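You operate a simulated robot arm through the tools that you are given. There is no shell and no other tool.

You run a simulated robot arm. Do the job below in one go: nothing can be reset, and whatever is moved stays where it is left.

TASK
Take the purple leg out of use and prove the teal leg alone.
Fine: shut the teal lever first, pull the long tube off, stand it on the teal mat, push the white cap home on the purple outlet, open the lever, see 9.0 L/min or more on the teal meter, shut it. Set down upright: long tube.

It is judged by the outcome, as a careful person would: the job done as asked, and still so three seconds after it is handed in. It fails if anything else is knocked over, pushed out of place, dropped, spilled or broken. Lids that push on must go on centred and level and be pressed home; caps that screw on are set level and turned clockwise until they are tight.

THE ROBOT
A 6-joint arm with a two-finger gripper, fixed in place. Base frame: the origin is at the foot of the arm, x ahead of it, y to its left, z up; the work surface is at about z = 0.8. Units: m, degrees, N and s.
Its first joint turns from -166.0 to 166.0 degrees. Payload 2.45 kg.
The tool frame sits at the grasp point between the pads (the TCP): z along the fingers, y along the line on which they close. The tips reach 0.02 m beyond it. The gripper opens to 0.14 m. The gripper's body begins 0.168 m behind the TCP.
Orientation is that of the tool frame in the base frame, as a unit quaternion [w, x, y, z]. With the fingers straight down and closing along the base's y, the tool's x points along the base's -x, its y along +y and its z along -z.

THE INTERFACE
- The arm moves only by the tool play_rows. Its argument "moves" is a list of rows, each a list of 6 numbers: the shift along the tool's x, y, z in m, then the turn, a rotation vector about the tool's x, y, z in degrees. In form: [[x, y, z, wx, wy, wz], ...]. A call has 1 to 20 rows; each row shifts and turns the commanded pose from where the row before left it, along the tool's axes as they then stand. "claw" is the opening in per cent of the stroke, from 0 (shut) to 100 (fully open), set as the call begins (left out, the last holds). A row lasts 0.2 s, in which the tool goes at most 0.05 m and 8.6 degrees; a call with a longer step from one row to the next is refused whole, and so is a gripper value outside its range. Where a pose cannot be reached the arm comes as near as it can. A force on the tool above 40 N (or 10 N above the force at the start of the call, whichever is more), or a blocked arm, ends the call early, and 0.2 s more pass. Each finger travels about 0.045 m/s and halts on what it meets, pressing with about 28 N; the grip force reading is that of the motor and also rises with nothing between the fingers. The clock runs only during rows and for 0.2 s after the last one: add rows that do not move to give the fingers time. It gives the time, the measured TCP pose, the force on the tool (base axes), the opening and the grip force at its end, in the units of the frame above (readings bear some noise), with the torque about the TCP (base axes, N m) and any sound that the robot's microphone picked up, and new pictures: "pictures" is both (left out), scene, wrist or none.
- Cameras (640 x 400 px; columns grow to the right, rows downward): "scene" is fixed at [0.22, 0.5009, 1.5708]; the picture's right is [-0.34, -0.94, 0.00], its down [-0.67, 0.24, -0.71] and it looks along [0.66, -0.24, -0.71] (base axes); focal length 325 px, centre (320, 200). "wrist" rides on the gripper at [0.078, 0.011, -0.209] in the tool frame; the picture's right is [-0.14, 0.99, 0.00], its down [-0.92, -0.13, -0.37] and it looks along [-0.36, -0.05, 0.93] (tool axes); focal length 280 px, centre (320, 200). There is no depth. A picture from a camera that has moved, and an enlarged one, comes with that camera's place and axes in the base frame and with its lens.
- inspect(camera, box): a new picture of the part [left, top, right, bottom] of that camera's present view, enlarged. It takes no simulated time.
- finish_job(): hands the job in; it is judged then, once.

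Nothing tells you positions but the pictures and the camera data. Unless the task says otherwise, let go and move clear before handing in.

The tools are called after "Request:" as name(argument=value, ...) on one line, values as JSON. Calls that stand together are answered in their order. play_rows: Moves the arm, as the interface text tells. Its arguments: {"type":"object","properties":{"moves":{"type":"array"},"claw":{"type":"number"},"pictures":{"type":"string","enum":["both","scene","wrist","none"]}},"required":["moves"]} The other tools are called the same way: inspect (camera, box) takes an enlarged picture of a part of a camera's view; finish_job () hands the job in.

At the start:

```text
clock: 0.0
tcp_pos: [0.7273, 0.0991, 1.2157]
tool_rot: [0.0, 0.0, 1.0, 0.0]
ft_force: [-0.7, -0.9, -0.6]
moment: [-0.01, 0.02, 0.0]
gripper_width: 0.1401
grip_force: 0.1
```

scene: 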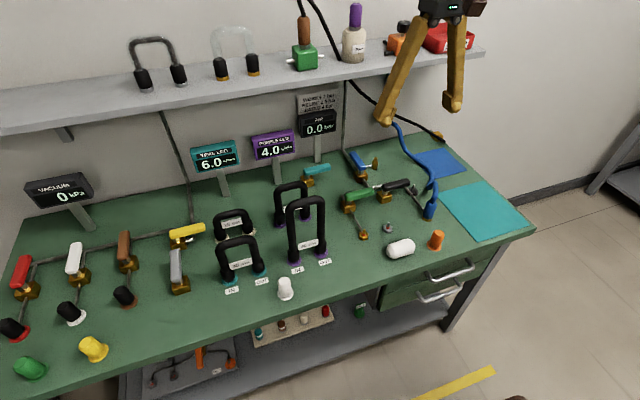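
wrist: 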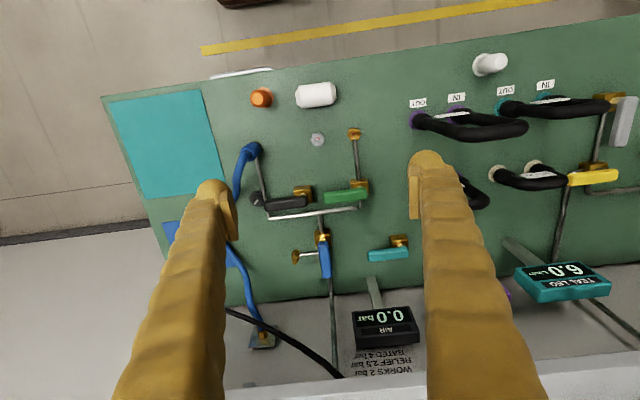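

I see a bench with several levers, black U-shaped tubes with IN/OUT labels, meters for teal (6.0) and purple (4.0), and a teal mat at the right. First I'll look closer at the key areas.

Request:
inspect(camera="scene", box=[160, 120, 360, 310])

Request:
inspect(camera="scene", box=[320, 130, 540, 270])

Request:
inspect(camera="scene", box=[0, 160, 220, 390])

Request:
inspect(camera="wrist", box=[390, 40, 640, 300])

Request:
inspect(camera="scene", box=[180, 80, 360, 190])

```text
2.11 times, centred on (260, 215) of scene
camera zoom: at [0.22, 0.5009, 1.5708], right [-0.34, -0.94, 0.0], down [-0.67, 0.24, -0.71], along [0.66, -0.24, -0.71], focal length 685 px, centre (446, 168)
```

zoom: 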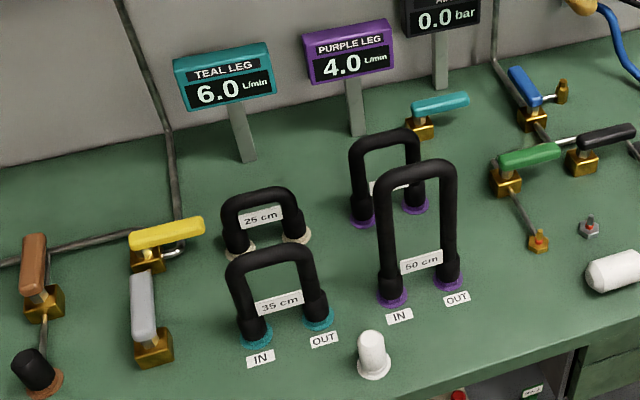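

```text
2.86 times, centred on (430, 200) of scene
camera zoom: at [0.22, 0.5009, 1.5708], right [-0.34, -0.94, 0.0], down [-0.67, 0.24, -0.71], along [0.66, -0.24, -0.71], focal length 930 px, centre (6, 200)
```

zoom: 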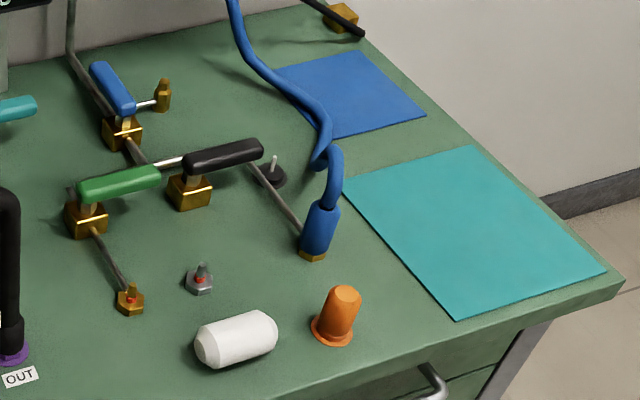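

```text
1.74 times, centred on (110, 275) of scene
camera zoom: at [0.22, 0.5009, 1.5708], right [-0.34, -0.94, 0.0], down [-0.67, 0.24, -0.71], along [0.66, -0.24, -0.71], focal length 566 px, centre (685, 70)
```

zoom: 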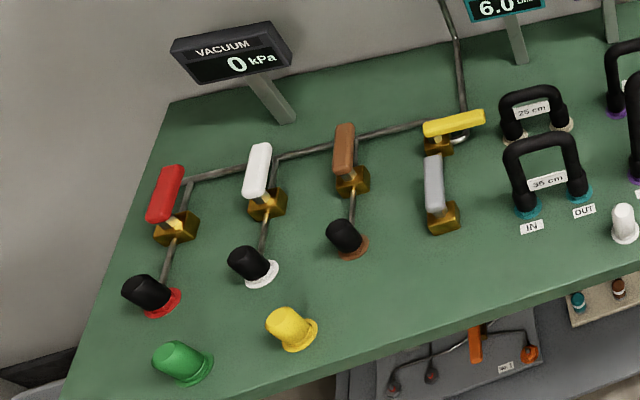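

```text
1.54 times, centred on (515, 170) of wrist
camera zoom: at [0.6506, 0.1106, 1.4227], right [0.14, 0.99, 0.0], down [0.92, -0.13, 0.37], along [0.36, -0.05, -0.93], focal length 431 px, centre (20, 246)
```

zoom: 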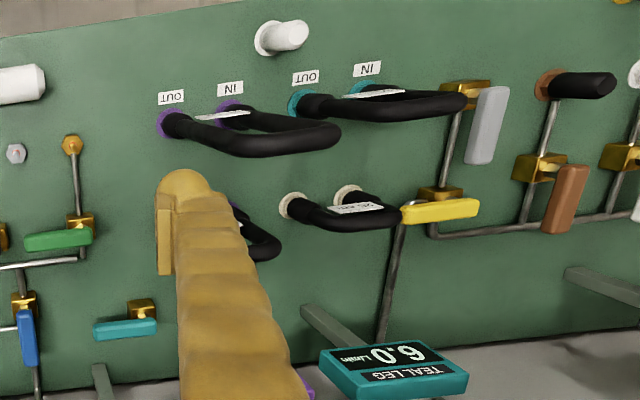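

```text
3.56 times, centred on (270, 135) of scene
camera zoom: at [0.22, 0.5009, 1.5708], right [-0.34, -0.94, 0.0], down [-0.67, 0.24, -0.71], along [0.66, -0.24, -0.71], focal length 1157 px, centre (498, 431)
```

zoom: 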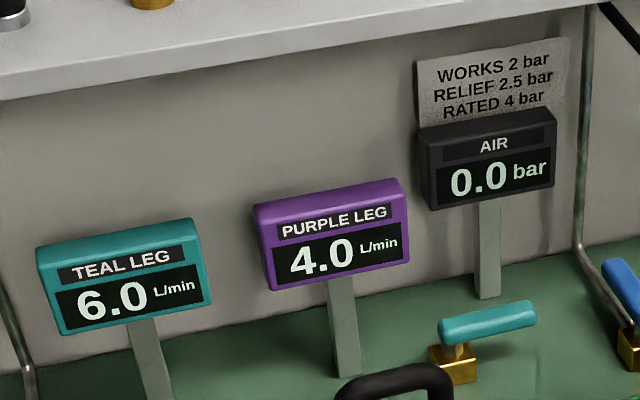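

The long (50 cm) tube stands on the purple IN/OUT ports near (0.73, 0.35), the white cap stands near (0.635, 0.44), the teal mat is centred near (0.72, -0.24), and the teal lever is at the back near (1.015, 0.25). I'll move the wrist camera toward the lever to see its pipe and stops before touching anything.

Request:
play_rows(moves=[[-0.018, 0.03, 0.015, 0, 0, 0], [-0.018, 0.03, 0.015, 0, 0, 0], [-0.018, 0.03, 0.015, 0, 0, 0], [-0.018, 0.03, 0.015, 0, 0, 0], [0, 0, 0, 0, 0, 0]], pictures="both")

```text
clock: 1.2
tcp_pos: [0.7998, 0.2184, 1.1553]
tool_rot: [0.0, 0.0, 1.0, 0.0]
ft_force: [0.0, 0.1, 0.0]
moment: [0.0, -0.03, 0.02]
gripper_width: 0.1401
grip_force: 0.1
camera wrist: at [0.7231, 0.2304, 1.3621], right [0.14, 0.99, 0.0], down [0.92, -0.13, 0.37], along [0.37, -0.05, -0.93], focal length 280 px, centre (320, 200)
```

scene: 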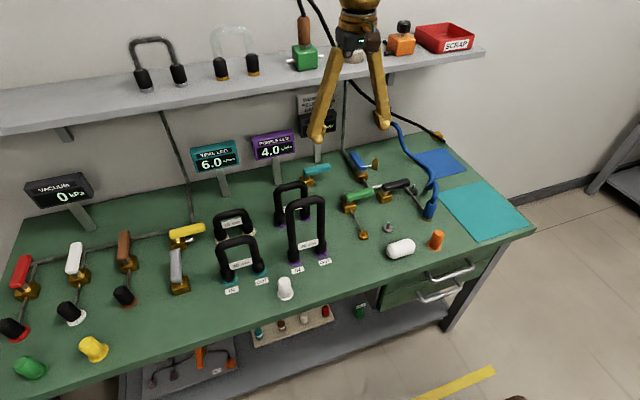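
wrist: 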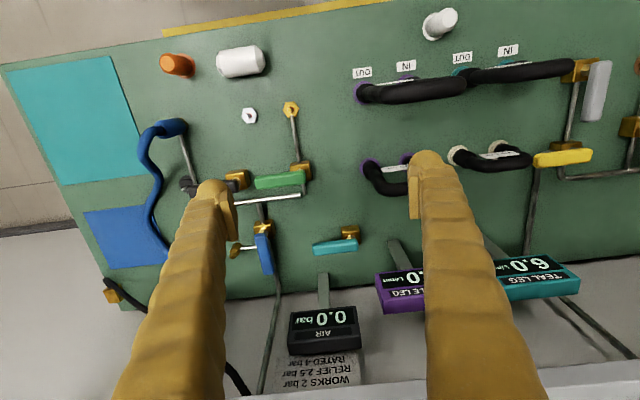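

Request:
inspect(camera="wrist", box=[220, 140, 440, 290])

Request:
inspect(camera="wrist", box=[400, 20, 640, 180])

Request:
inspect(camera="scene", box=[260, 130, 400, 230])

Request:
inspect(camera="scene", box=[200, 250, 380, 350])

```text
2.67 times, centred on (330, 215) of wrist
camera zoom: at [0.7231, 0.2304, 1.3621], right [0.14, 0.99, 0.0], down [0.92, -0.13, 0.37], along [0.37, -0.05, -0.93], focal length 748 px, centre (293, 160)
```

zoom: 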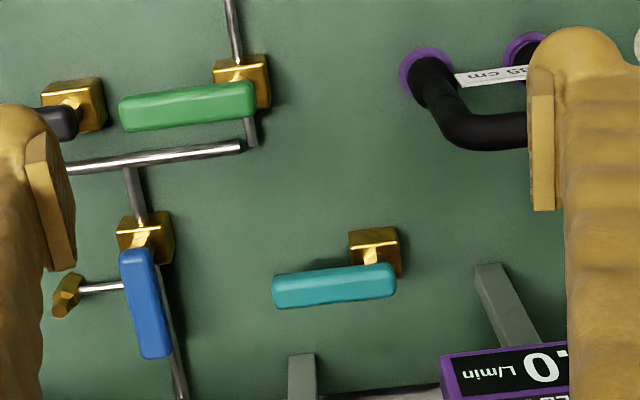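

```text
2.50 times, centred on (520, 100) of wrist
camera zoom: at [0.7231, 0.2304, 1.3621], right [0.14, 0.99, 0.0], down [0.92, -0.13, 0.37], along [0.37, -0.05, -0.93], focal length 701 px, centre (-180, 450)
```

zoom: 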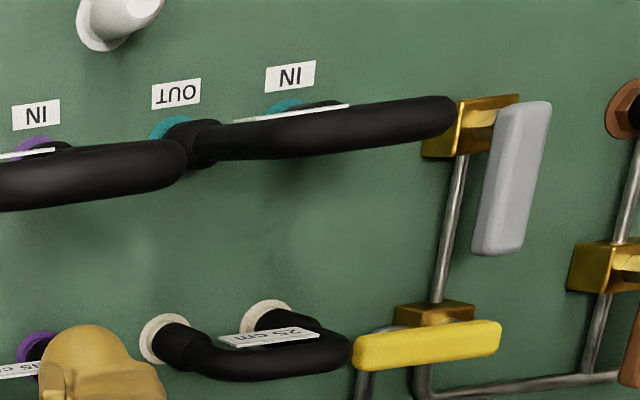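

```text
4.00 times, centred on (330, 180) of scene
camera zoom: at [0.22, 0.5009, 1.5708], right [-0.34, -0.94, 0.0], down [-0.67, 0.24, -0.71], along [0.66, -0.24, -0.71], focal length 1302 px, centre (280, 280)
```

zoom: 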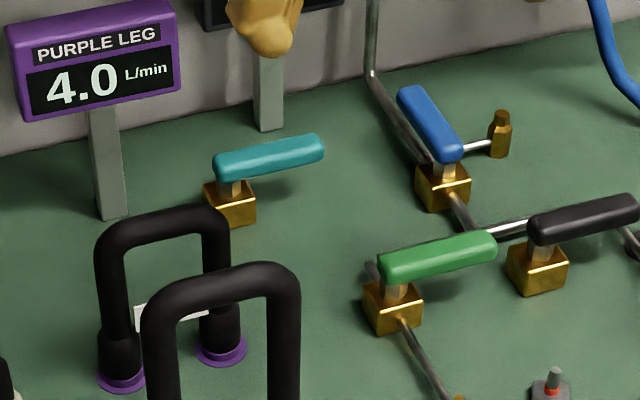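

```text
3.56 times, centred on (290, 300) of scene
camera zoom: at [0.22, 0.5009, 1.5708], right [-0.34, -0.94, 0.0], down [-0.67, 0.24, -0.71], along [0.66, -0.24, -0.71], focal length 1157 px, centre (427, -156)
```

zoom: 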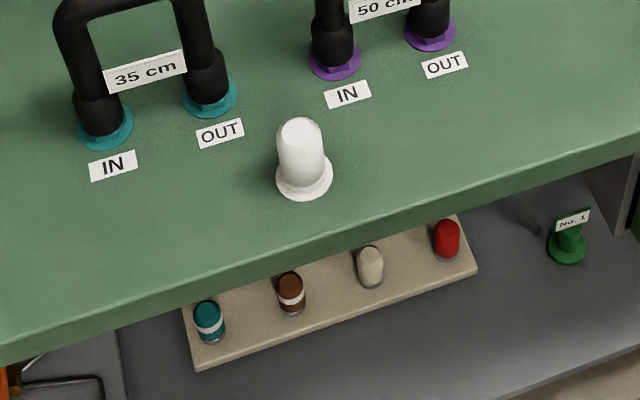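

The pivot of the teal lever is about (1.021, 0.258), with its handle pointing toward -y at z≈0.87; it is open (6.0 + 4.0 L/min flowing). I'll turn the gripper so the fingers close along x and tilt it outward by 20° to reach over the handle.

Request:
play_rows(moves=[[0, 0, 0, 0, 0, -8.2], [0, 0, 0, 0, 0, -8.2], [0, 0, 0, 0, 0, -8.2], [0, 0, 0, 0, 0, -8.2], [0, 0, 0, 0, 0, -8.2], [0, 0, 0, 0, 0, -8.2], [0, 0, 0, 0, 0, -8.2], [0, 0, 0, 0, 0, -8.2], [0, 0, 0, 0, 0, -8.2], [0, 0, 0, 0, 0, -8.2], [0, 0, 0, 0, 0, -8.0], [0, 0, 0, 6.7, 0, 0], [0, 0, 0, 6.7, 0, 0], [0, 0, 0, 6.6, 0, 0], [0, 0, 0, 0, 0, 0]], claw=36, pictures="both")

```text
clock: 4.4
tcp_pos: [0.7981, 0.2192, 1.1558]
tool_rot: [-0.123, 0.697, -0.696, 0.122]
ft_force: [0.1, 0.8, 0.1]
moment: [0.0, -0.01, -0.01]
gripper_width: 0.0504
grip_force: 0.0
camera wrist: at [0.7185, 0.1424, 1.3466], right [-0.93, 0.14, -0.34], down [-0.01, 0.92, 0.39], along [0.37, 0.37, -0.86], focal length 280 px, centre (320, 200)
```

scene: 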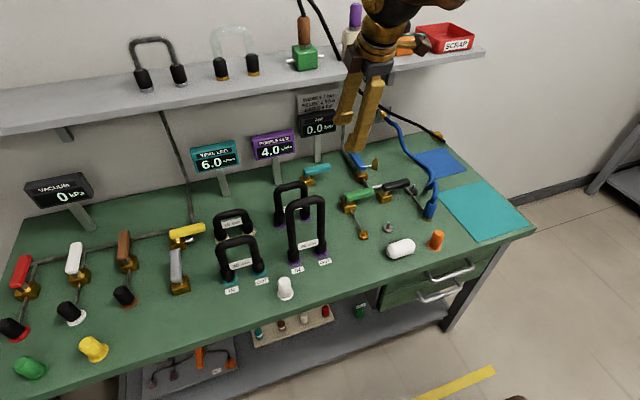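
wrist: 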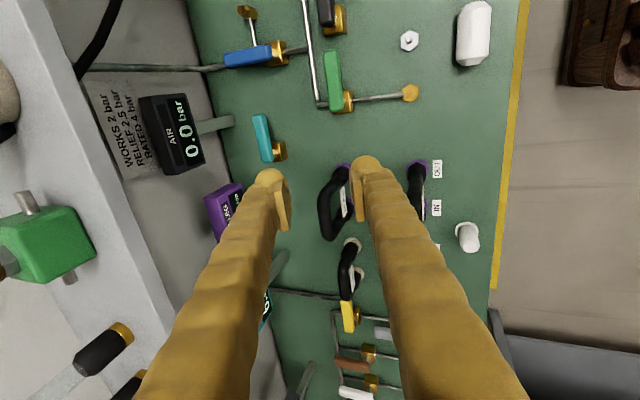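

The gripper is oriented as planned, and the lever and the shelf edge are visible. I'll move to a pose about 11 cm back from the handle along the tool axis.

Request:
play_rows(moves=[[0.0037, -0.01875, 0.03715, 0, 0, 0], [0.0037, -0.01875, 0.03715, 0, 0, 0], [0.0037, -0.01875, 0.03715, 0, 0, 0], [0.0037, -0.01875, 0.03715, 0, 0, 0], [0.0037, -0.01875, 0.03715, 0, 0, 0], [0.0037, -0.01875, 0.03715, 0, 0, 0], [0, 0, 0, 0, 0, 0]], pictures="both")

```text
clock: 6.0
tcp_pos: [0.9812, 0.1976, 0.9825]
tool_rot: [0.123, -0.696, 0.697, -0.124]
ft_force: [-0.1, -0.2, -0.5]
moment: [-0.01, 0.03, 0.0]
gripper_width: 0.0504
grip_force: 0.0
camera wrist: at [0.9009, 0.1202, 1.1743], right [-0.93, 0.14, -0.34], down [-0.01, 0.92, 0.39], along [0.37, 0.37, -0.86], focal length 280 px, centre (320, 200)
```

scene: 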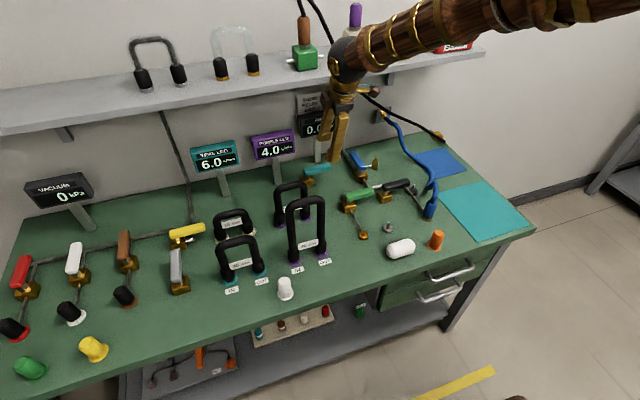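
wrist: 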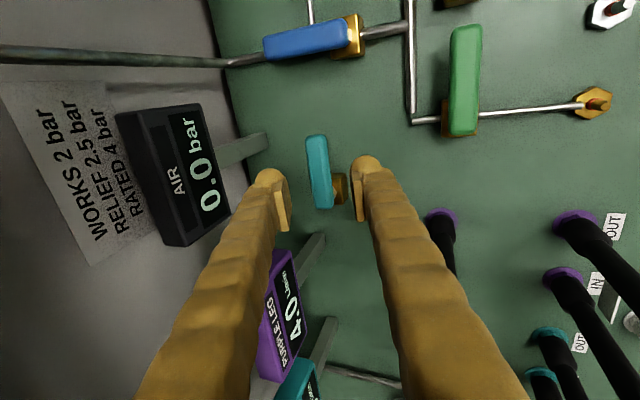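

The handle sits centred between the fingers in the wrist view. I'll descend along the tool axis to straddle it.

Request:
play_rows(moves=[[0, -0.001, 0.03, 0, 0, 0], [0, -0.001, 0.03, 0, 0, 0], [0, 0, 0.025, 0, 0, 0], [0, 0, 0.02, 0, 0, 0], [0, 0, 0.01, 0, 0, 0], [0, 0, 0, 0, 0, 0]], pictures="both")

```text
clock: 7.4
tcp_pos: [1.0246, 0.1954, 0.8774]
tool_rot: [-0.123, 0.697, -0.696, 0.123]
ft_force: [-0.1, 0.3, -0.6]
moment: [0.02, -0.01, 0.0]
gripper_width: 0.0503
grip_force: 0.0
camera wrist: at [0.9437, 0.1183, 1.0686], right [-0.93, 0.14, -0.34], down [-0.01, 0.92, 0.39], along [0.37, 0.36, -0.86], focal length 280 px, centre (320, 200)
```

scene: 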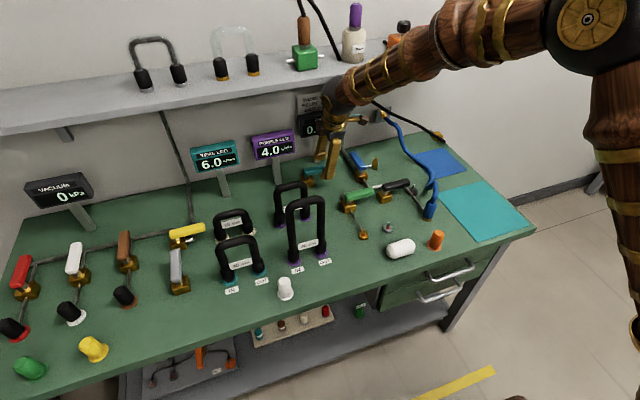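
wrist: 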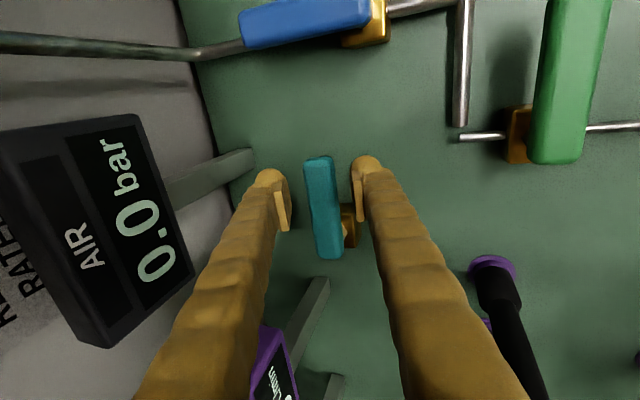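

The handle lies between the fingers. I'll go 8 mm deeper and narrow the fingers to a small clearance around the handle.

Request:
play_rows(moves=[[0, 0, 0.008, 0, 0, 0], [0, 0, 0, 0, 0, 0], [0, 0, 0, 0, 0, 0]], claw=23, pictures="wrist")

Request:
inspect(camera="wrist", box=[240, 120, 400, 280])

Request:
inspect(camera="scene", box=[250, 110, 390, 210])

```text
clock: 8.2
tcp_pos: [1.0252, 0.1953, 0.8688]
tool_rot: [-0.123, 0.697, -0.696, 0.123]
ft_force: [1.1, -0.5, -0.5]
moment: [0.01, 0.02, -0.02]
gripper_width: 0.0322
grip_force: 0.1
camera wrist: at [0.9462, 0.1181, 1.061], right [-0.93, 0.14, -0.34], down [-0.01, 0.92, 0.39], along [0.37, 0.36, -0.86], focal length 280 px, centre (320, 200)
```

wrist: 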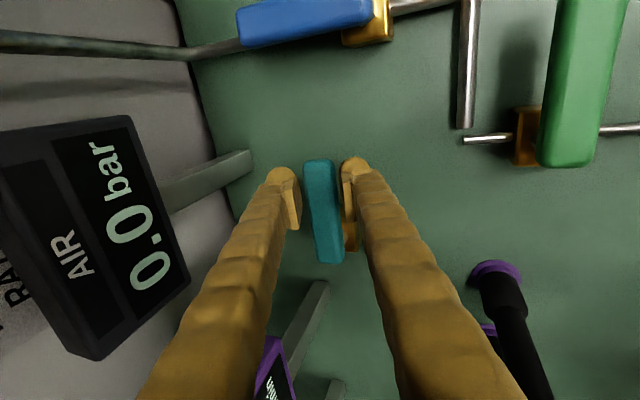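

```text
2.50 times, centred on (320, 200) of wrist
camera zoom: at [0.9462, 0.1181, 1.061], right [-0.93, 0.14, -0.34], down [-0.01, 0.92, 0.39], along [0.37, 0.36, -0.86], focal length 701 px, centre (320, 200)
```

zoom: 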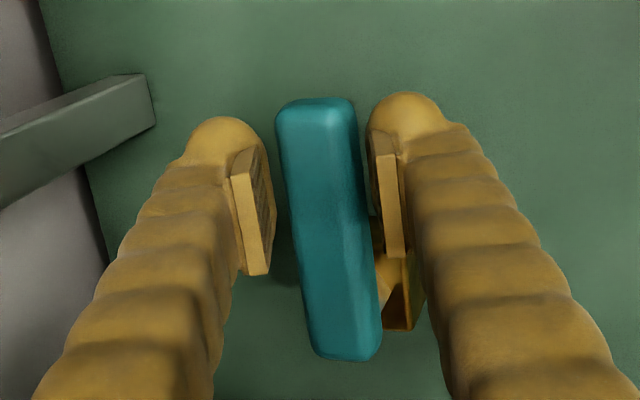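

```text
4.00 times, centred on (320, 160) of scene
camera zoom: at [0.22, 0.5009, 1.5708], right [-0.34, -0.94, 0.0], down [-0.67, 0.24, -0.71], along [0.66, -0.24, -0.71], focal length 1302 px, centre (320, 360)
```

zoom: 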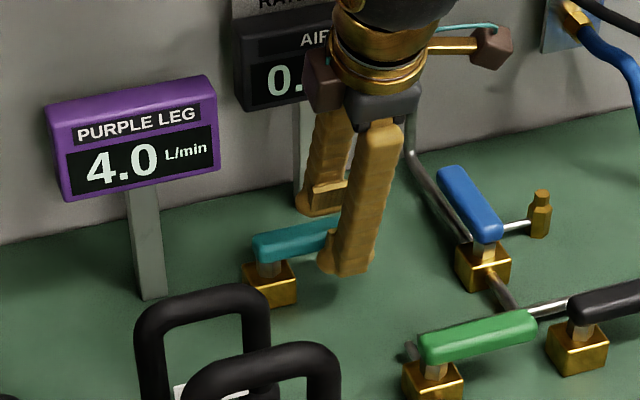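

The fingers straddle the handle with a few millimetres of play. I'll test gently by turning the handle about 16° toward the robot (clockwise) and watch the force and the meters.

Request:
play_rows(moves=[[-0.0006, 0.00824, -0.003, 0, 0, 8], [-0.0007, 0.00825, -0.0029, 0, 0, 8], [0, 0, 0, 0, 0, 0]], pictures="both")

Request:
inspect(camera="scene", box=[180, 110, 390, 210])

```text
clock: 9.0
tcp_pos: [1.0089, 0.1979, 0.8691]
tool_rot: [0.138, -0.593, 0.786, -0.105]
ft_force: [0.5, 0.0, 0.6]
moment: [0.01, -0.02, 0.04]
gripper_width: 0.0322
grip_force: 0.2
camera wrist: at [0.9089, 0.1266, 1.0537], right [-0.86, 0.41, -0.31], down [0.23, 0.85, 0.48], along [0.46, 0.34, -0.82], focal length 280 px, centre (320, 200)
```

scene: 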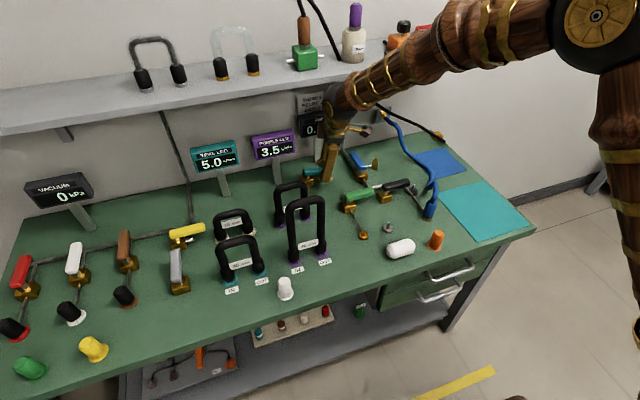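
wrist: 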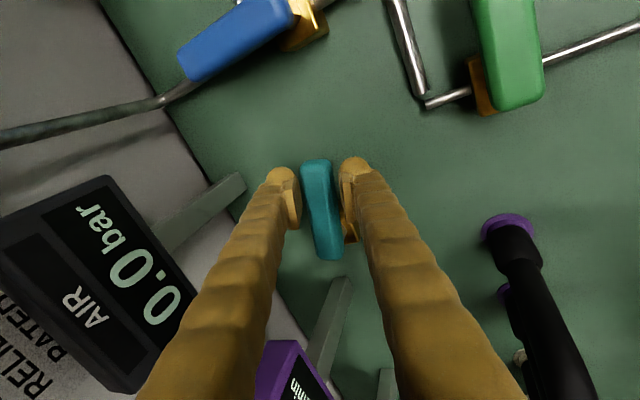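

```text
3.05 times, centred on (285, 160) of scene
camera zoom: at [0.22, 0.5009, 1.5708], right [-0.34, -0.94, 0.0], down [-0.67, 0.24, -0.71], along [0.66, -0.24, -0.71], focal length 992 px, centre (427, 322)
```

zoom: 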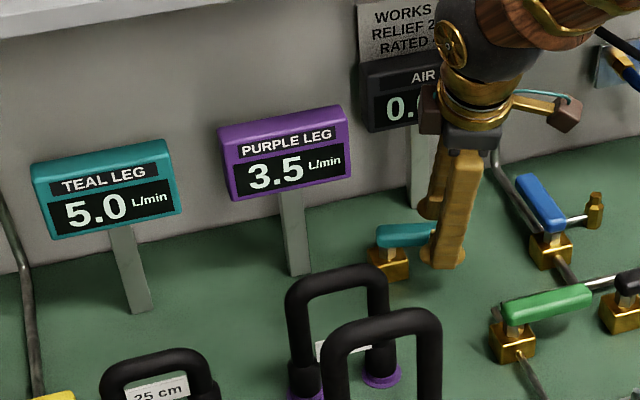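

Turning toward the robot is the shutting direction: flow fell to 5.0 / 3.5 L/min with almost no force. I'll continue the arc to about 64°, then check clearance to the rear purple tube.

Request:
play_rows(moves=[[-0.00075, 0.00829, -0.00282, 0, 0, 8], [-0.00081, 0.00834, -0.00265, 0, 0, 8], [-0.00084, 0.0084, -0.00243, 0, 0, 8], [-0.00085, 0.00847, -0.00216, 0, 0, 8], [-0.00085, 0.00854, -0.00185, 0, 0, 8], [-0.00084, 0.00862, -0.0015, 0, 0, 8], [0, 0, 0, 0, 0, 0]], pictures="both")

Request:
inspect(camera="scene", box=[180, 110, 390, 210])

```text
clock: 10.6
tcp_pos: [0.9684, 0.2318, 0.8684]
tool_rot: [0.169, -0.222, 0.96, -0.039]
ft_force: [0.9, 0.3, 0.0]
moment: [0.01, -0.02, -0.01]
gripper_width: 0.0325
grip_force: 0.2
camera wrist: at [0.8282, 0.2093, 1.038], right [-0.29, 0.95, -0.11], down [0.7, 0.29, 0.65], along [0.65, 0.11, -0.75], focal length 280 px, centre (320, 200)
```

scene: 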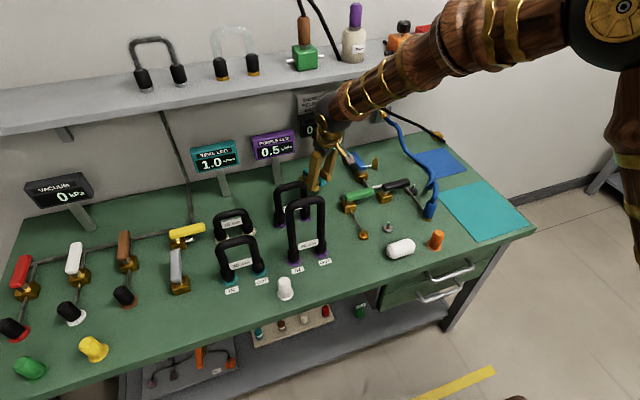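
wrist: 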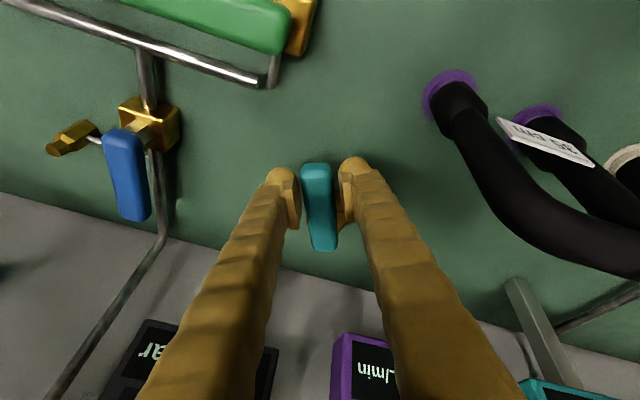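

```text
3.05 times, centred on (285, 160) of scene
camera zoom: at [0.22, 0.5009, 1.5708], right [-0.34, -0.94, 0.0], down [-0.67, 0.24, -0.71], along [0.66, -0.24, -0.71], focal length 992 px, centre (427, 322)
```

zoom: 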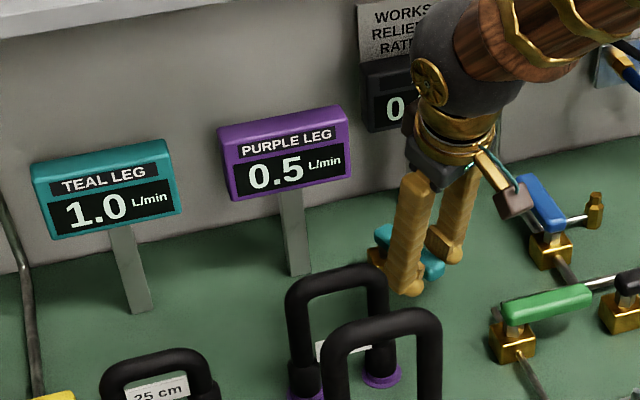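

Flow is down to 1.0 / 0.5 L/min and the rear tube still has clearance. I'll finish the arc to about 88°.

Request:
play_rows(moves=[[-0.00078, 0.00869, -0.00113, 0, 0, 8], [-0.00075, 0.00872, -0.00073, 0, 0, 8], [-0.00067, 0.00876, -0.00031, 0, 0, 8], [0, 0, 0, 0, 0, 0]], pictures="both")

Request:
inspect(camera="scene", box=[180, 110, 390, 210])

Request:
inspect(camera="wrist", box=[220, 100, 500, 280])

```text
clock: 11.6
tcp_pos: [0.9626, 0.2574, 0.8675]
tool_rot: [0.174, -0.017, 0.985, -0.003]
ft_force: [0.1, 0.3, -1.2]
moment: [0.0, 0.0, -0.01]
gripper_width: 0.0321
grip_force: 0.0
camera wrist: at [0.8187, 0.2662, 1.0364], right [0.1, 0.99, 0.04], down [0.74, -0.1, 0.66], along [0.66, -0.04, -0.75], focal length 280 px, centre (320, 200)
```

scene: 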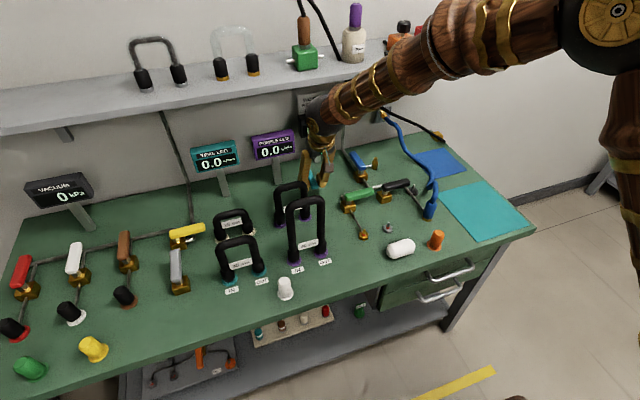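
wrist: 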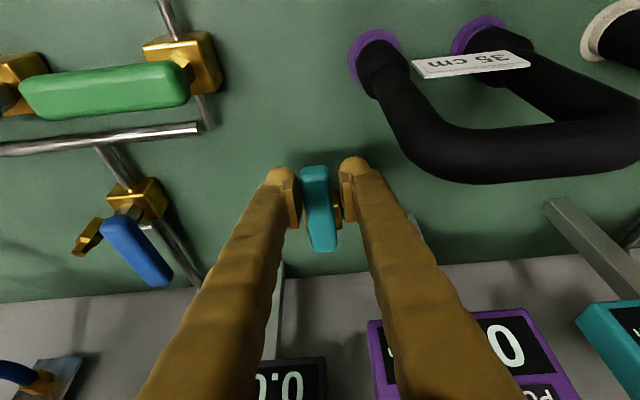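

```text
3.05 times, centred on (285, 160) of scene
camera zoom: at [0.22, 0.5009, 1.5708], right [-0.34, -0.94, 0.0], down [-0.67, 0.24, -0.71], along [0.66, -0.24, -0.71], focal length 992 px, centre (427, 322)
```

zoom: 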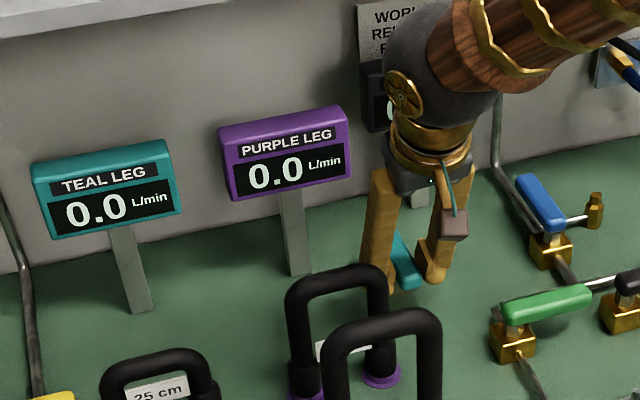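

```text
2.22 times, centred on (360, 190) of wrist
camera zoom: at [0.8187, 0.2662, 1.0364], right [0.1, 0.99, 0.04], down [0.74, -0.1, 0.66], along [0.66, -0.04, -0.75], focal length 623 px, centre (231, 222)
```

zoom: 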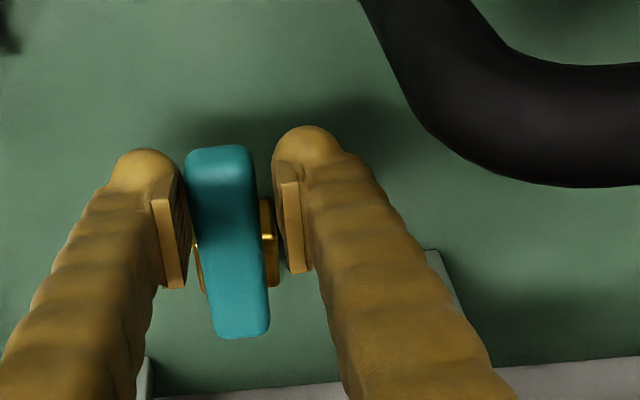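

Both meters read 0.0. I'll nudge the handle a few millimetres further to be sure it is on its shut stop.

Request:
play_rows(moves=[[0, 0.003, 0, 0, 0, 1], [0, 0.003, 0, 0, 0, 1], [0, 0, 0, 0, 0, 0]], pictures="wrist")

Request:
inspect(camera="wrist", box=[220, 100, 500, 280])

```text
clock: 12.4
tcp_pos: [0.9633, 0.2638, 0.8676]
tool_rot: [0.173, -0.001, 0.985, 0.0]
ft_force: [2.0, -11.9, 4.1]
moment: [-0.18, -0.06, -0.02]
gripper_width: 0.0406
grip_force: 6.3
camera wrist: at [0.8194, 0.2747, 1.0361], right [0.13, 0.99, 0.05], down [0.74, -0.13, 0.66], along [0.66, -0.05, -0.75], focal length 280 px, centre (320, 200)
```

wrist: 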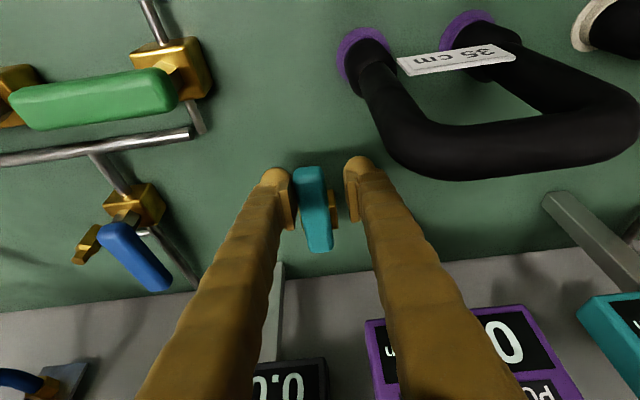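

```text
2.22 times, centred on (360, 190) of wrist
camera zoom: at [0.8194, 0.2747, 1.0361], right [0.13, 0.99, 0.05], down [0.74, -0.13, 0.66], along [0.66, -0.05, -0.75], focal length 623 px, centre (231, 222)
```

zoom: 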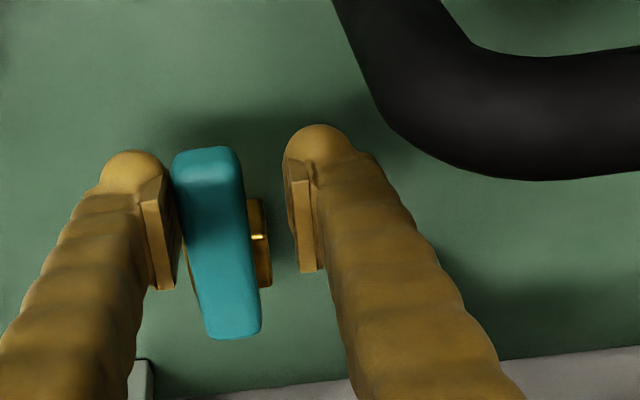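

The handle is on its stop (12 N reaction), meters at zero. I'll back off, rise straight up, and level the tool.

Request:
play_rows(moves=[[0, -0.003, 0, 0, 0, 0], [0, -0.004, 0, 0, 0, 0], [-0.00684, 0, -0.0188, 0, 0, 0], [-0.01026, 0, -0.0282, 0, 0, 0], [-0.01026, 0, -0.0282, 0, 0, 0], [-0.01026, 0, -0.0282, 0, 0, 0], [-0.01368, 0, -0.0376, 0, 0, 0], [-0.01368, 0, -0.0376, 0, 0, 0], [0, 0, 0, 0, 0, 0]], pictures="both")

Request:
inspect(camera="scene", box=[180, 110, 390, 210])

```text
clock: 14.4
tcp_pos: [0.9629, 0.256, 1.0577]
tool_rot: [0.174, -0.001, 0.985, 0.0]
ft_force: [0.5, -0.8, -0.5]
moment: [0.01, 0.07, 0.02]
gripper_width: 0.0323
grip_force: 0.1
camera wrist: at [0.8197, 0.2678, 1.2259], right [0.13, 0.99, 0.05], down [0.74, -0.13, 0.66], along [0.66, -0.05, -0.75], focal length 280 px, centre (320, 200)
```

scene: 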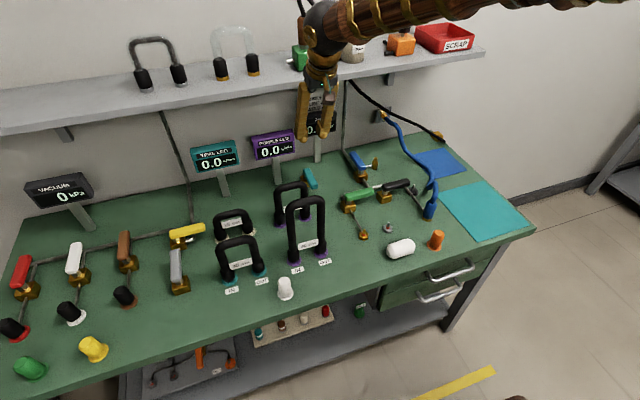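
wrist: 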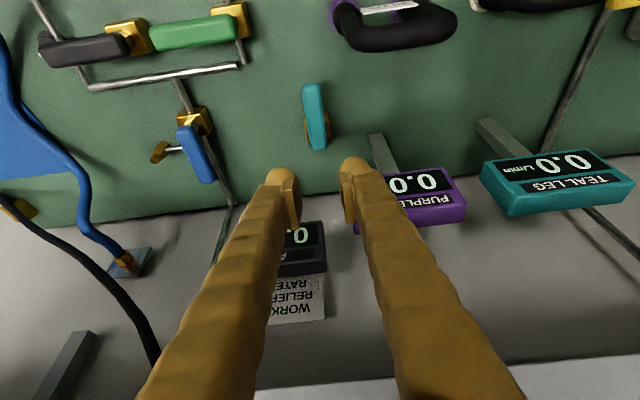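

```text
3.05 times, centred on (285, 160) of scene
camera zoom: at [0.22, 0.5009, 1.5708], right [-0.34, -0.94, 0.0], down [-0.67, 0.24, -0.71], along [0.66, -0.24, -0.71], focal length 992 px, centre (427, 322)
```

zoom: 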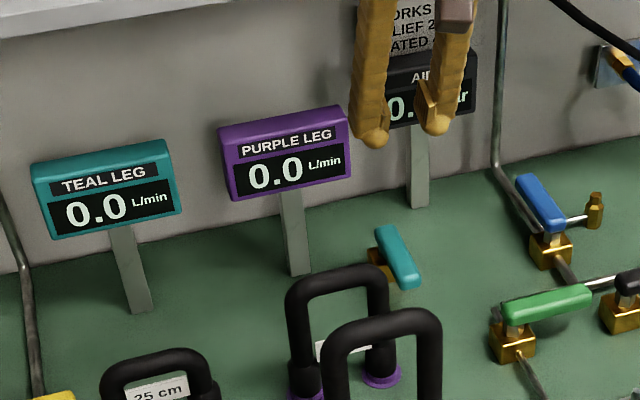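

The teal lever now points at the robot and both legs read 0.0. Next I'll retreat, level the tool and move above the long tube, opening the gripper.

Request:
play_rows(moves=[[0.0209, 0.0088, -0.0378, 0, 0, 0], [0.0209, 0.0088, -0.0378, 0, 0, 0], [0.0209, 0.0088, -0.0378, 0, 0, 0], [0.0209, 0.0088, -0.0378, 0, 0, 0], [0.0209, 0.0088, -0.0378, 0, 0, 0], [0, 0, 0, 0, 6.7, 0], [0, 0, 0, 0, 6.7, 0], [0, 0, 0, 0, 6.6, 0], [0.0333, 0.0167, -0.0167, 0, 0, 0], [0.0333, 0.0167, -0.0167, 0, 0, 0], [0.0333, 0.0167, -0.0167, 0, 0, 0], [0, 0, 0, 0, 0, 0]], claw=60, pictures="both")

```text
clock: 17.0
tcp_pos: [0.7007, 0.3514, 1.2495]
tool_rot: [0.0, 0.0, 1.0, -0.001]
ft_force: [0.2, -0.8, -0.8]
moment: [-0.01, 0.03, 0.0]
gripper_width: 0.0839
grip_force: 0.1
camera wrist: at [0.6234, 0.3635, 1.4561], right [0.14, 0.99, 0.0], down [0.92, -0.13, 0.37], along [0.36, -0.05, -0.93], focal length 280 px, centre (320, 200)
```

scene: 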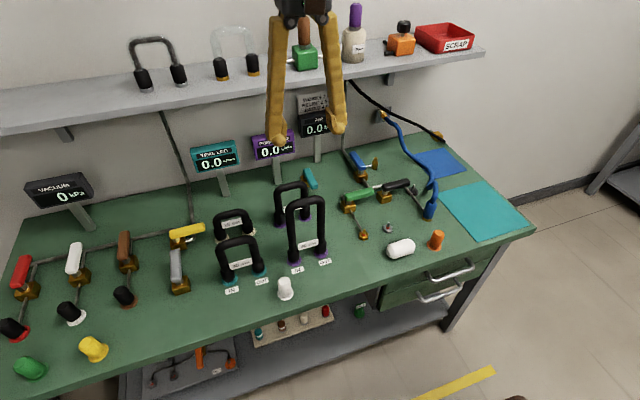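
wrist: 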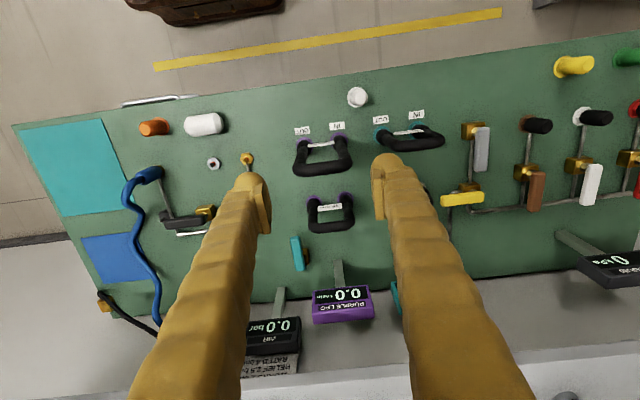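

Request:
inspect(camera="wrist", box=[260, 70, 420, 210])

Request:
inspect(camera="scene", box=[250, 180, 370, 310])

```text
2.86 times, centred on (340, 140) of wrist
camera zoom: at [0.6234, 0.3635, 1.4561], right [0.14, 0.99, 0.0], down [0.92, -0.13, 0.37], along [0.36, -0.05, -0.93], focal length 801 px, centre (263, 371)
```

zoom: 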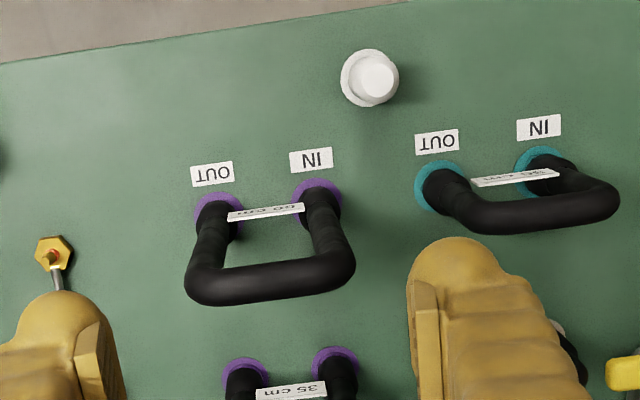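

```text
3.08 times, centred on (310, 245) of scene
camera zoom: at [0.22, 0.5009, 1.5708], right [-0.34, -0.94, 0.0], down [-0.67, 0.24, -0.71], along [0.66, -0.24, -0.71], focal length 1001 px, centre (351, 62)
```

zoom: 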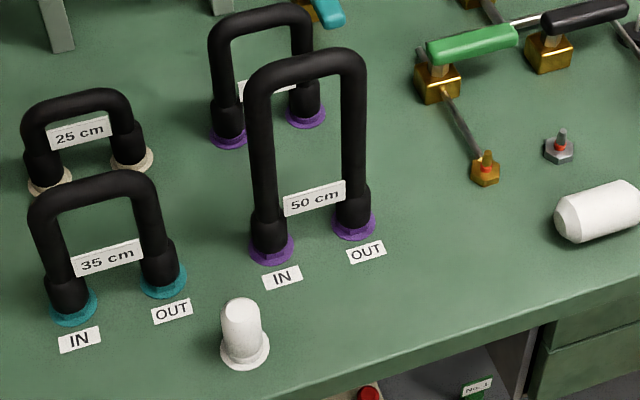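

The tube stands vertically at about (0.7416, 0.350) with its top bar centre at z≈1.025; the white cap is at about (0.651, 0.441). I'll centre over the tube and spin the gripper so the fingers close along x on the top bar.

Request:
play_rows(moves=[[-0.041, -0.001, 0, 0, 0, -8.2], [0, 0, 0, 0, 0, -8.2], [0, 0, 0, 0, 0, -8.2], [0, 0, 0, 0, 0, -8.2], [0, 0, 0, 0, 0, -8.2], [0, 0, 0, 0, 0, -8.2], [0, 0, 0, 0, 0, -8.2], [0, 0, 0, 0, 0, -8.2], [0, 0, 0, 0, 0, -8.2], [0, 0, 0, 0, 0, -8.2], [0, 0, 0, 0, 0, -8.0], [0, 0, 0.03, 0, 0, 0], [0, 0, 0.04, 0, 0, 0], [0, 0, 0.04, 0, 0, 0], [0, 0, 0, 0, 0, 0]], claw=45, pictures="both")

```text
clock: 20.2
tcp_pos: [0.7422, 0.3487, 1.1407]
tool_rot: [0.0, 0.707, -0.707, -0.001]
ft_force: [0.1, -0.5, -0.5]
moment: [-0.01, -0.01, -0.04]
gripper_width: 0.0628
grip_force: 0.0
camera wrist: at [0.7332, 0.2723, 1.3482], right [-0.99, 0.14, 0.0], down [0.13, 0.92, 0.37], along [0.05, 0.37, -0.93], focal length 280 px, centre (320, 200)
```

scene: 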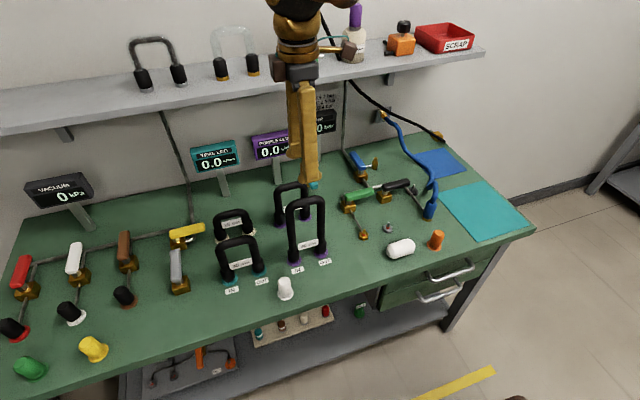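
wrist: 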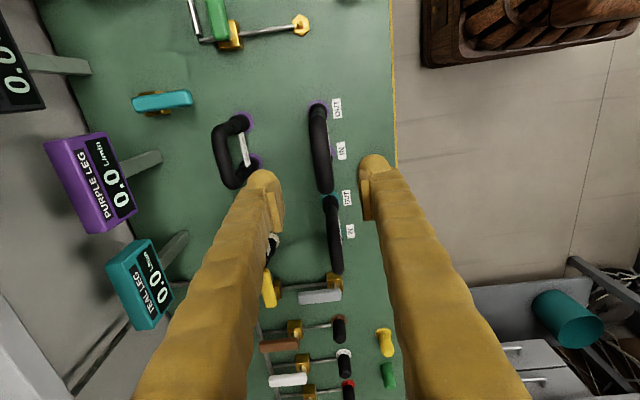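

The bar is centred between the fingers. I'll descend to the bar.

Request:
play_rows(moves=[[0, 0, 0.04, 0, 0, 0], [0, 0, 0.04, 0, 0, 0], [0, 0, 0.028, 0, 0, 0], [0, 0, 0.01, 0, 0, 0], [0, 0, 0, 0, 0, 0]], pictures="both")

Request:
inspect(camera="scene", box=[250, 150, 370, 270])

```text
clock: 21.4
tcp_pos: [0.7432, 0.3518, 1.0202]
tool_rot: [0.0, 0.707, -0.707, 0.001]
ft_force: [-1.1, 0.4, 0.7]
moment: [0.01, 0.01, -0.01]
gripper_width: 0.0628
grip_force: 0.0
camera wrist: at [0.7345, 0.2748, 1.2282], right [-0.99, 0.14, 0.0], down [0.13, 0.92, 0.37], along [0.05, 0.36, -0.93], focal length 280 px, centre (320, 200)
```

scene: 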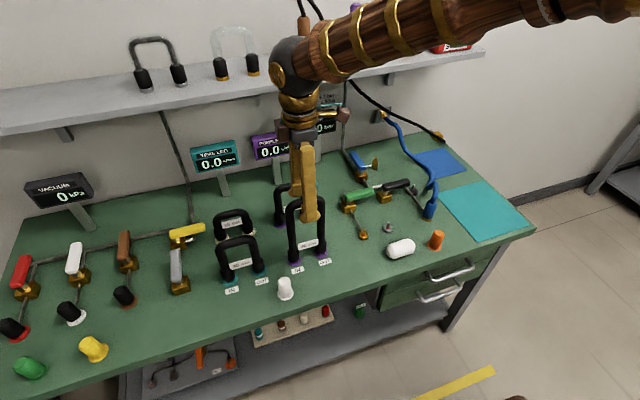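
wrist: 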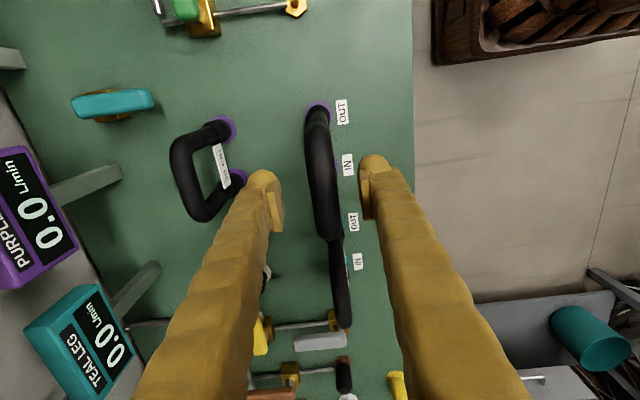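

```text
3.33 times, centred on (310, 210) of scene
camera zoom: at [0.22, 0.5009, 1.5708], right [-0.34, -0.94, 0.0], down [-0.67, 0.24, -0.71], along [0.66, -0.24, -0.71], focal length 1085 px, centre (353, 167)
```

zoom: 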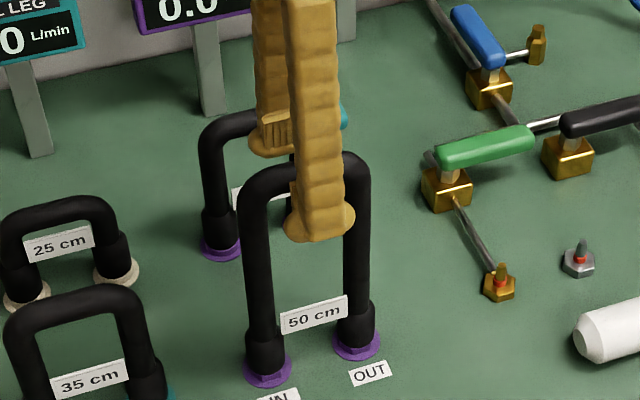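

The fingers straddle the top bar. I'll shift 2 mm to centre and close.

Request:
play_rows(moves=[[0, 0.002, 0, 0, 0, 0], [0, 0, 0, 0, 0, 0], [0, 0, 0, 0, 0, 0], [0, 0, 0, 0, 0, 0], [0, 0, 0, 0, 0, 0], [0, 0, 0, 0, 0, 0]], claw=0, pictures="both")

```text
clock: 22.8
tcp_pos: [0.7414, 0.3516, 1.02]
tool_rot: [-0.001, 0.708, -0.706, 0.0]
ft_force: [-0.1, 0.5, -0.2]
moment: [0.01, -0.02, 0.01]
gripper_width: 0.0174
grip_force: 27.4
camera wrist: at [0.7317, 0.274, 1.2285], right [-0.99, 0.14, 0.0], down [0.13, 0.92, 0.37], along [0.05, 0.36, -0.93], focal length 280 px, centre (320, 200)
```

scene: 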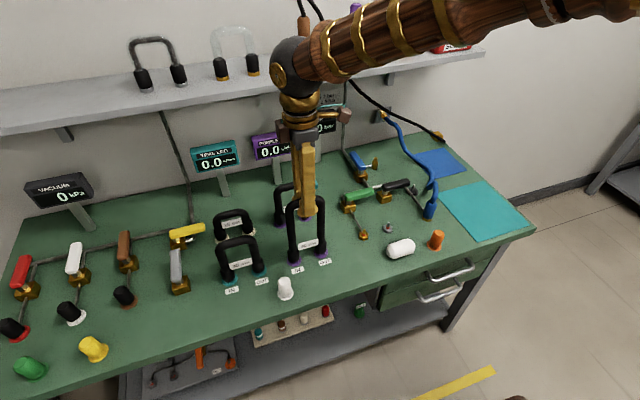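
wrist: 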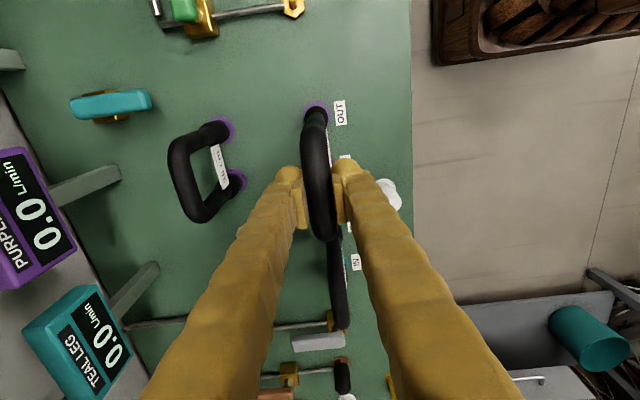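

The bar is gripped (27 N). Now I'll pull straight up in small steps, watching the force.

Request:
play_rows(moves=[[0, 0, -0.004, 0, 0, 0], [0, 0, -0.004, 0, 0, 0], [0, 0, -0.004, 0, 0, 0], [0, 0, 0, 0, 0, 0]], pictures="scene")

Request:
inspect(camera="scene", box=[250, 180, 370, 300])

```text
clock: 23.8
tcp_pos: [0.7396, 0.3505, 1.0345]
tool_rot: [-0.001, 0.707, -0.707, -0.001]
ft_force: [0.3, 0.0, -3.9]
moment: [-0.01, -0.01, -0.04]
gripper_width: 0.0173
grip_force: 27.7
```

scene: 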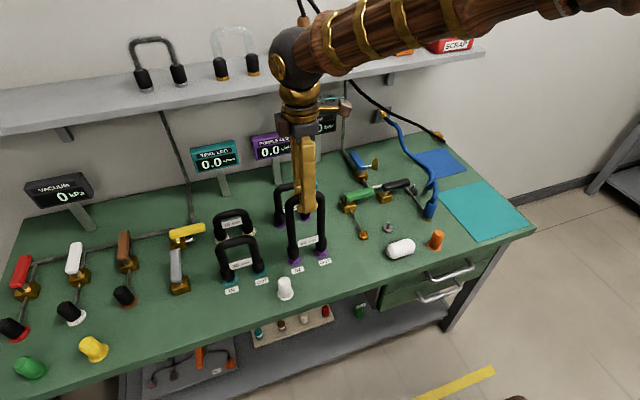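

```text
3.33 times, centred on (310, 240) of scene
camera zoom: at [0.22, 0.5009, 1.5708], right [-0.34, -0.94, 0.0], down [-0.67, 0.24, -0.71], along [0.66, -0.24, -0.71], focal length 1085 px, centre (353, 67)
```

zoom: 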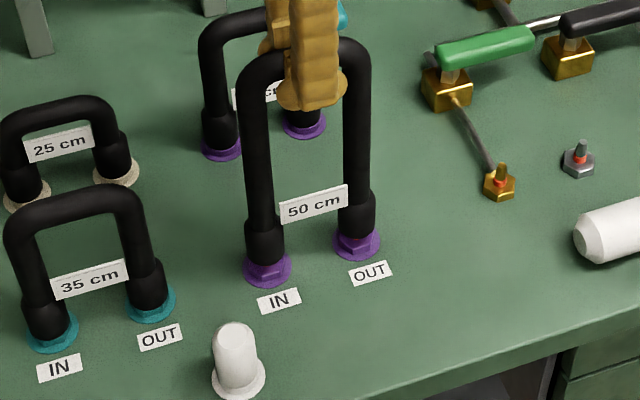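

The tube has come up about 1 cm and is sliding off easily (≈4 N). I'll keep lifting.

Request:
play_rows(moves=[[0, 0, -0.01, 0, 0, 0], [0, 0, -0.01, 0, 0, 0], [0, 0, -0.01, 0, 0, 0], [0, 0, -0.015, 0, 0, 0], [0, 0, 0, 0, 0, 0]], pictures="scene")

Request:
inspect(camera="scene", box=[250, 160, 370, 300])

```text
clock: 25.0
tcp_pos: [0.7396, 0.3502, 1.0791]
tool_rot: [-0.001, 0.708, -0.707, 0.0]
ft_force: [-0.8, 0.7, -1.3]
moment: [0.0, -0.01, -0.01]
gripper_width: 0.0173
grip_force: 28.2
```

scene: 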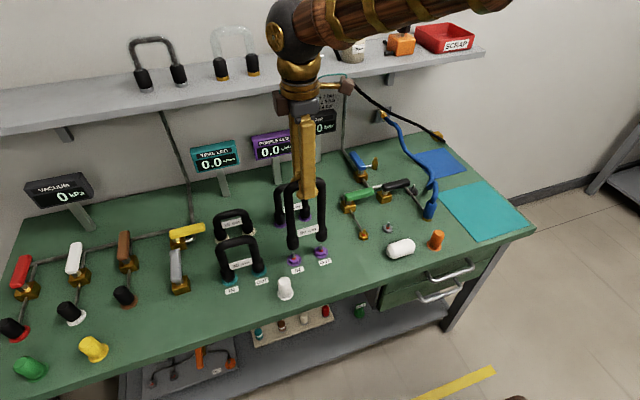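

```text
2.86 times, centred on (310, 230) of scene
camera zoom: at [0.22, 0.5009, 1.5708], right [-0.34, -0.94, 0.0], down [-0.67, 0.24, -0.71], along [0.66, -0.24, -0.71], focal length 930 px, centre (349, 114)
```

zoom: 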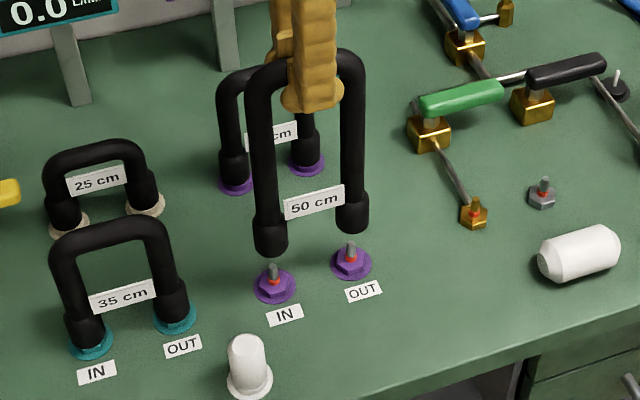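

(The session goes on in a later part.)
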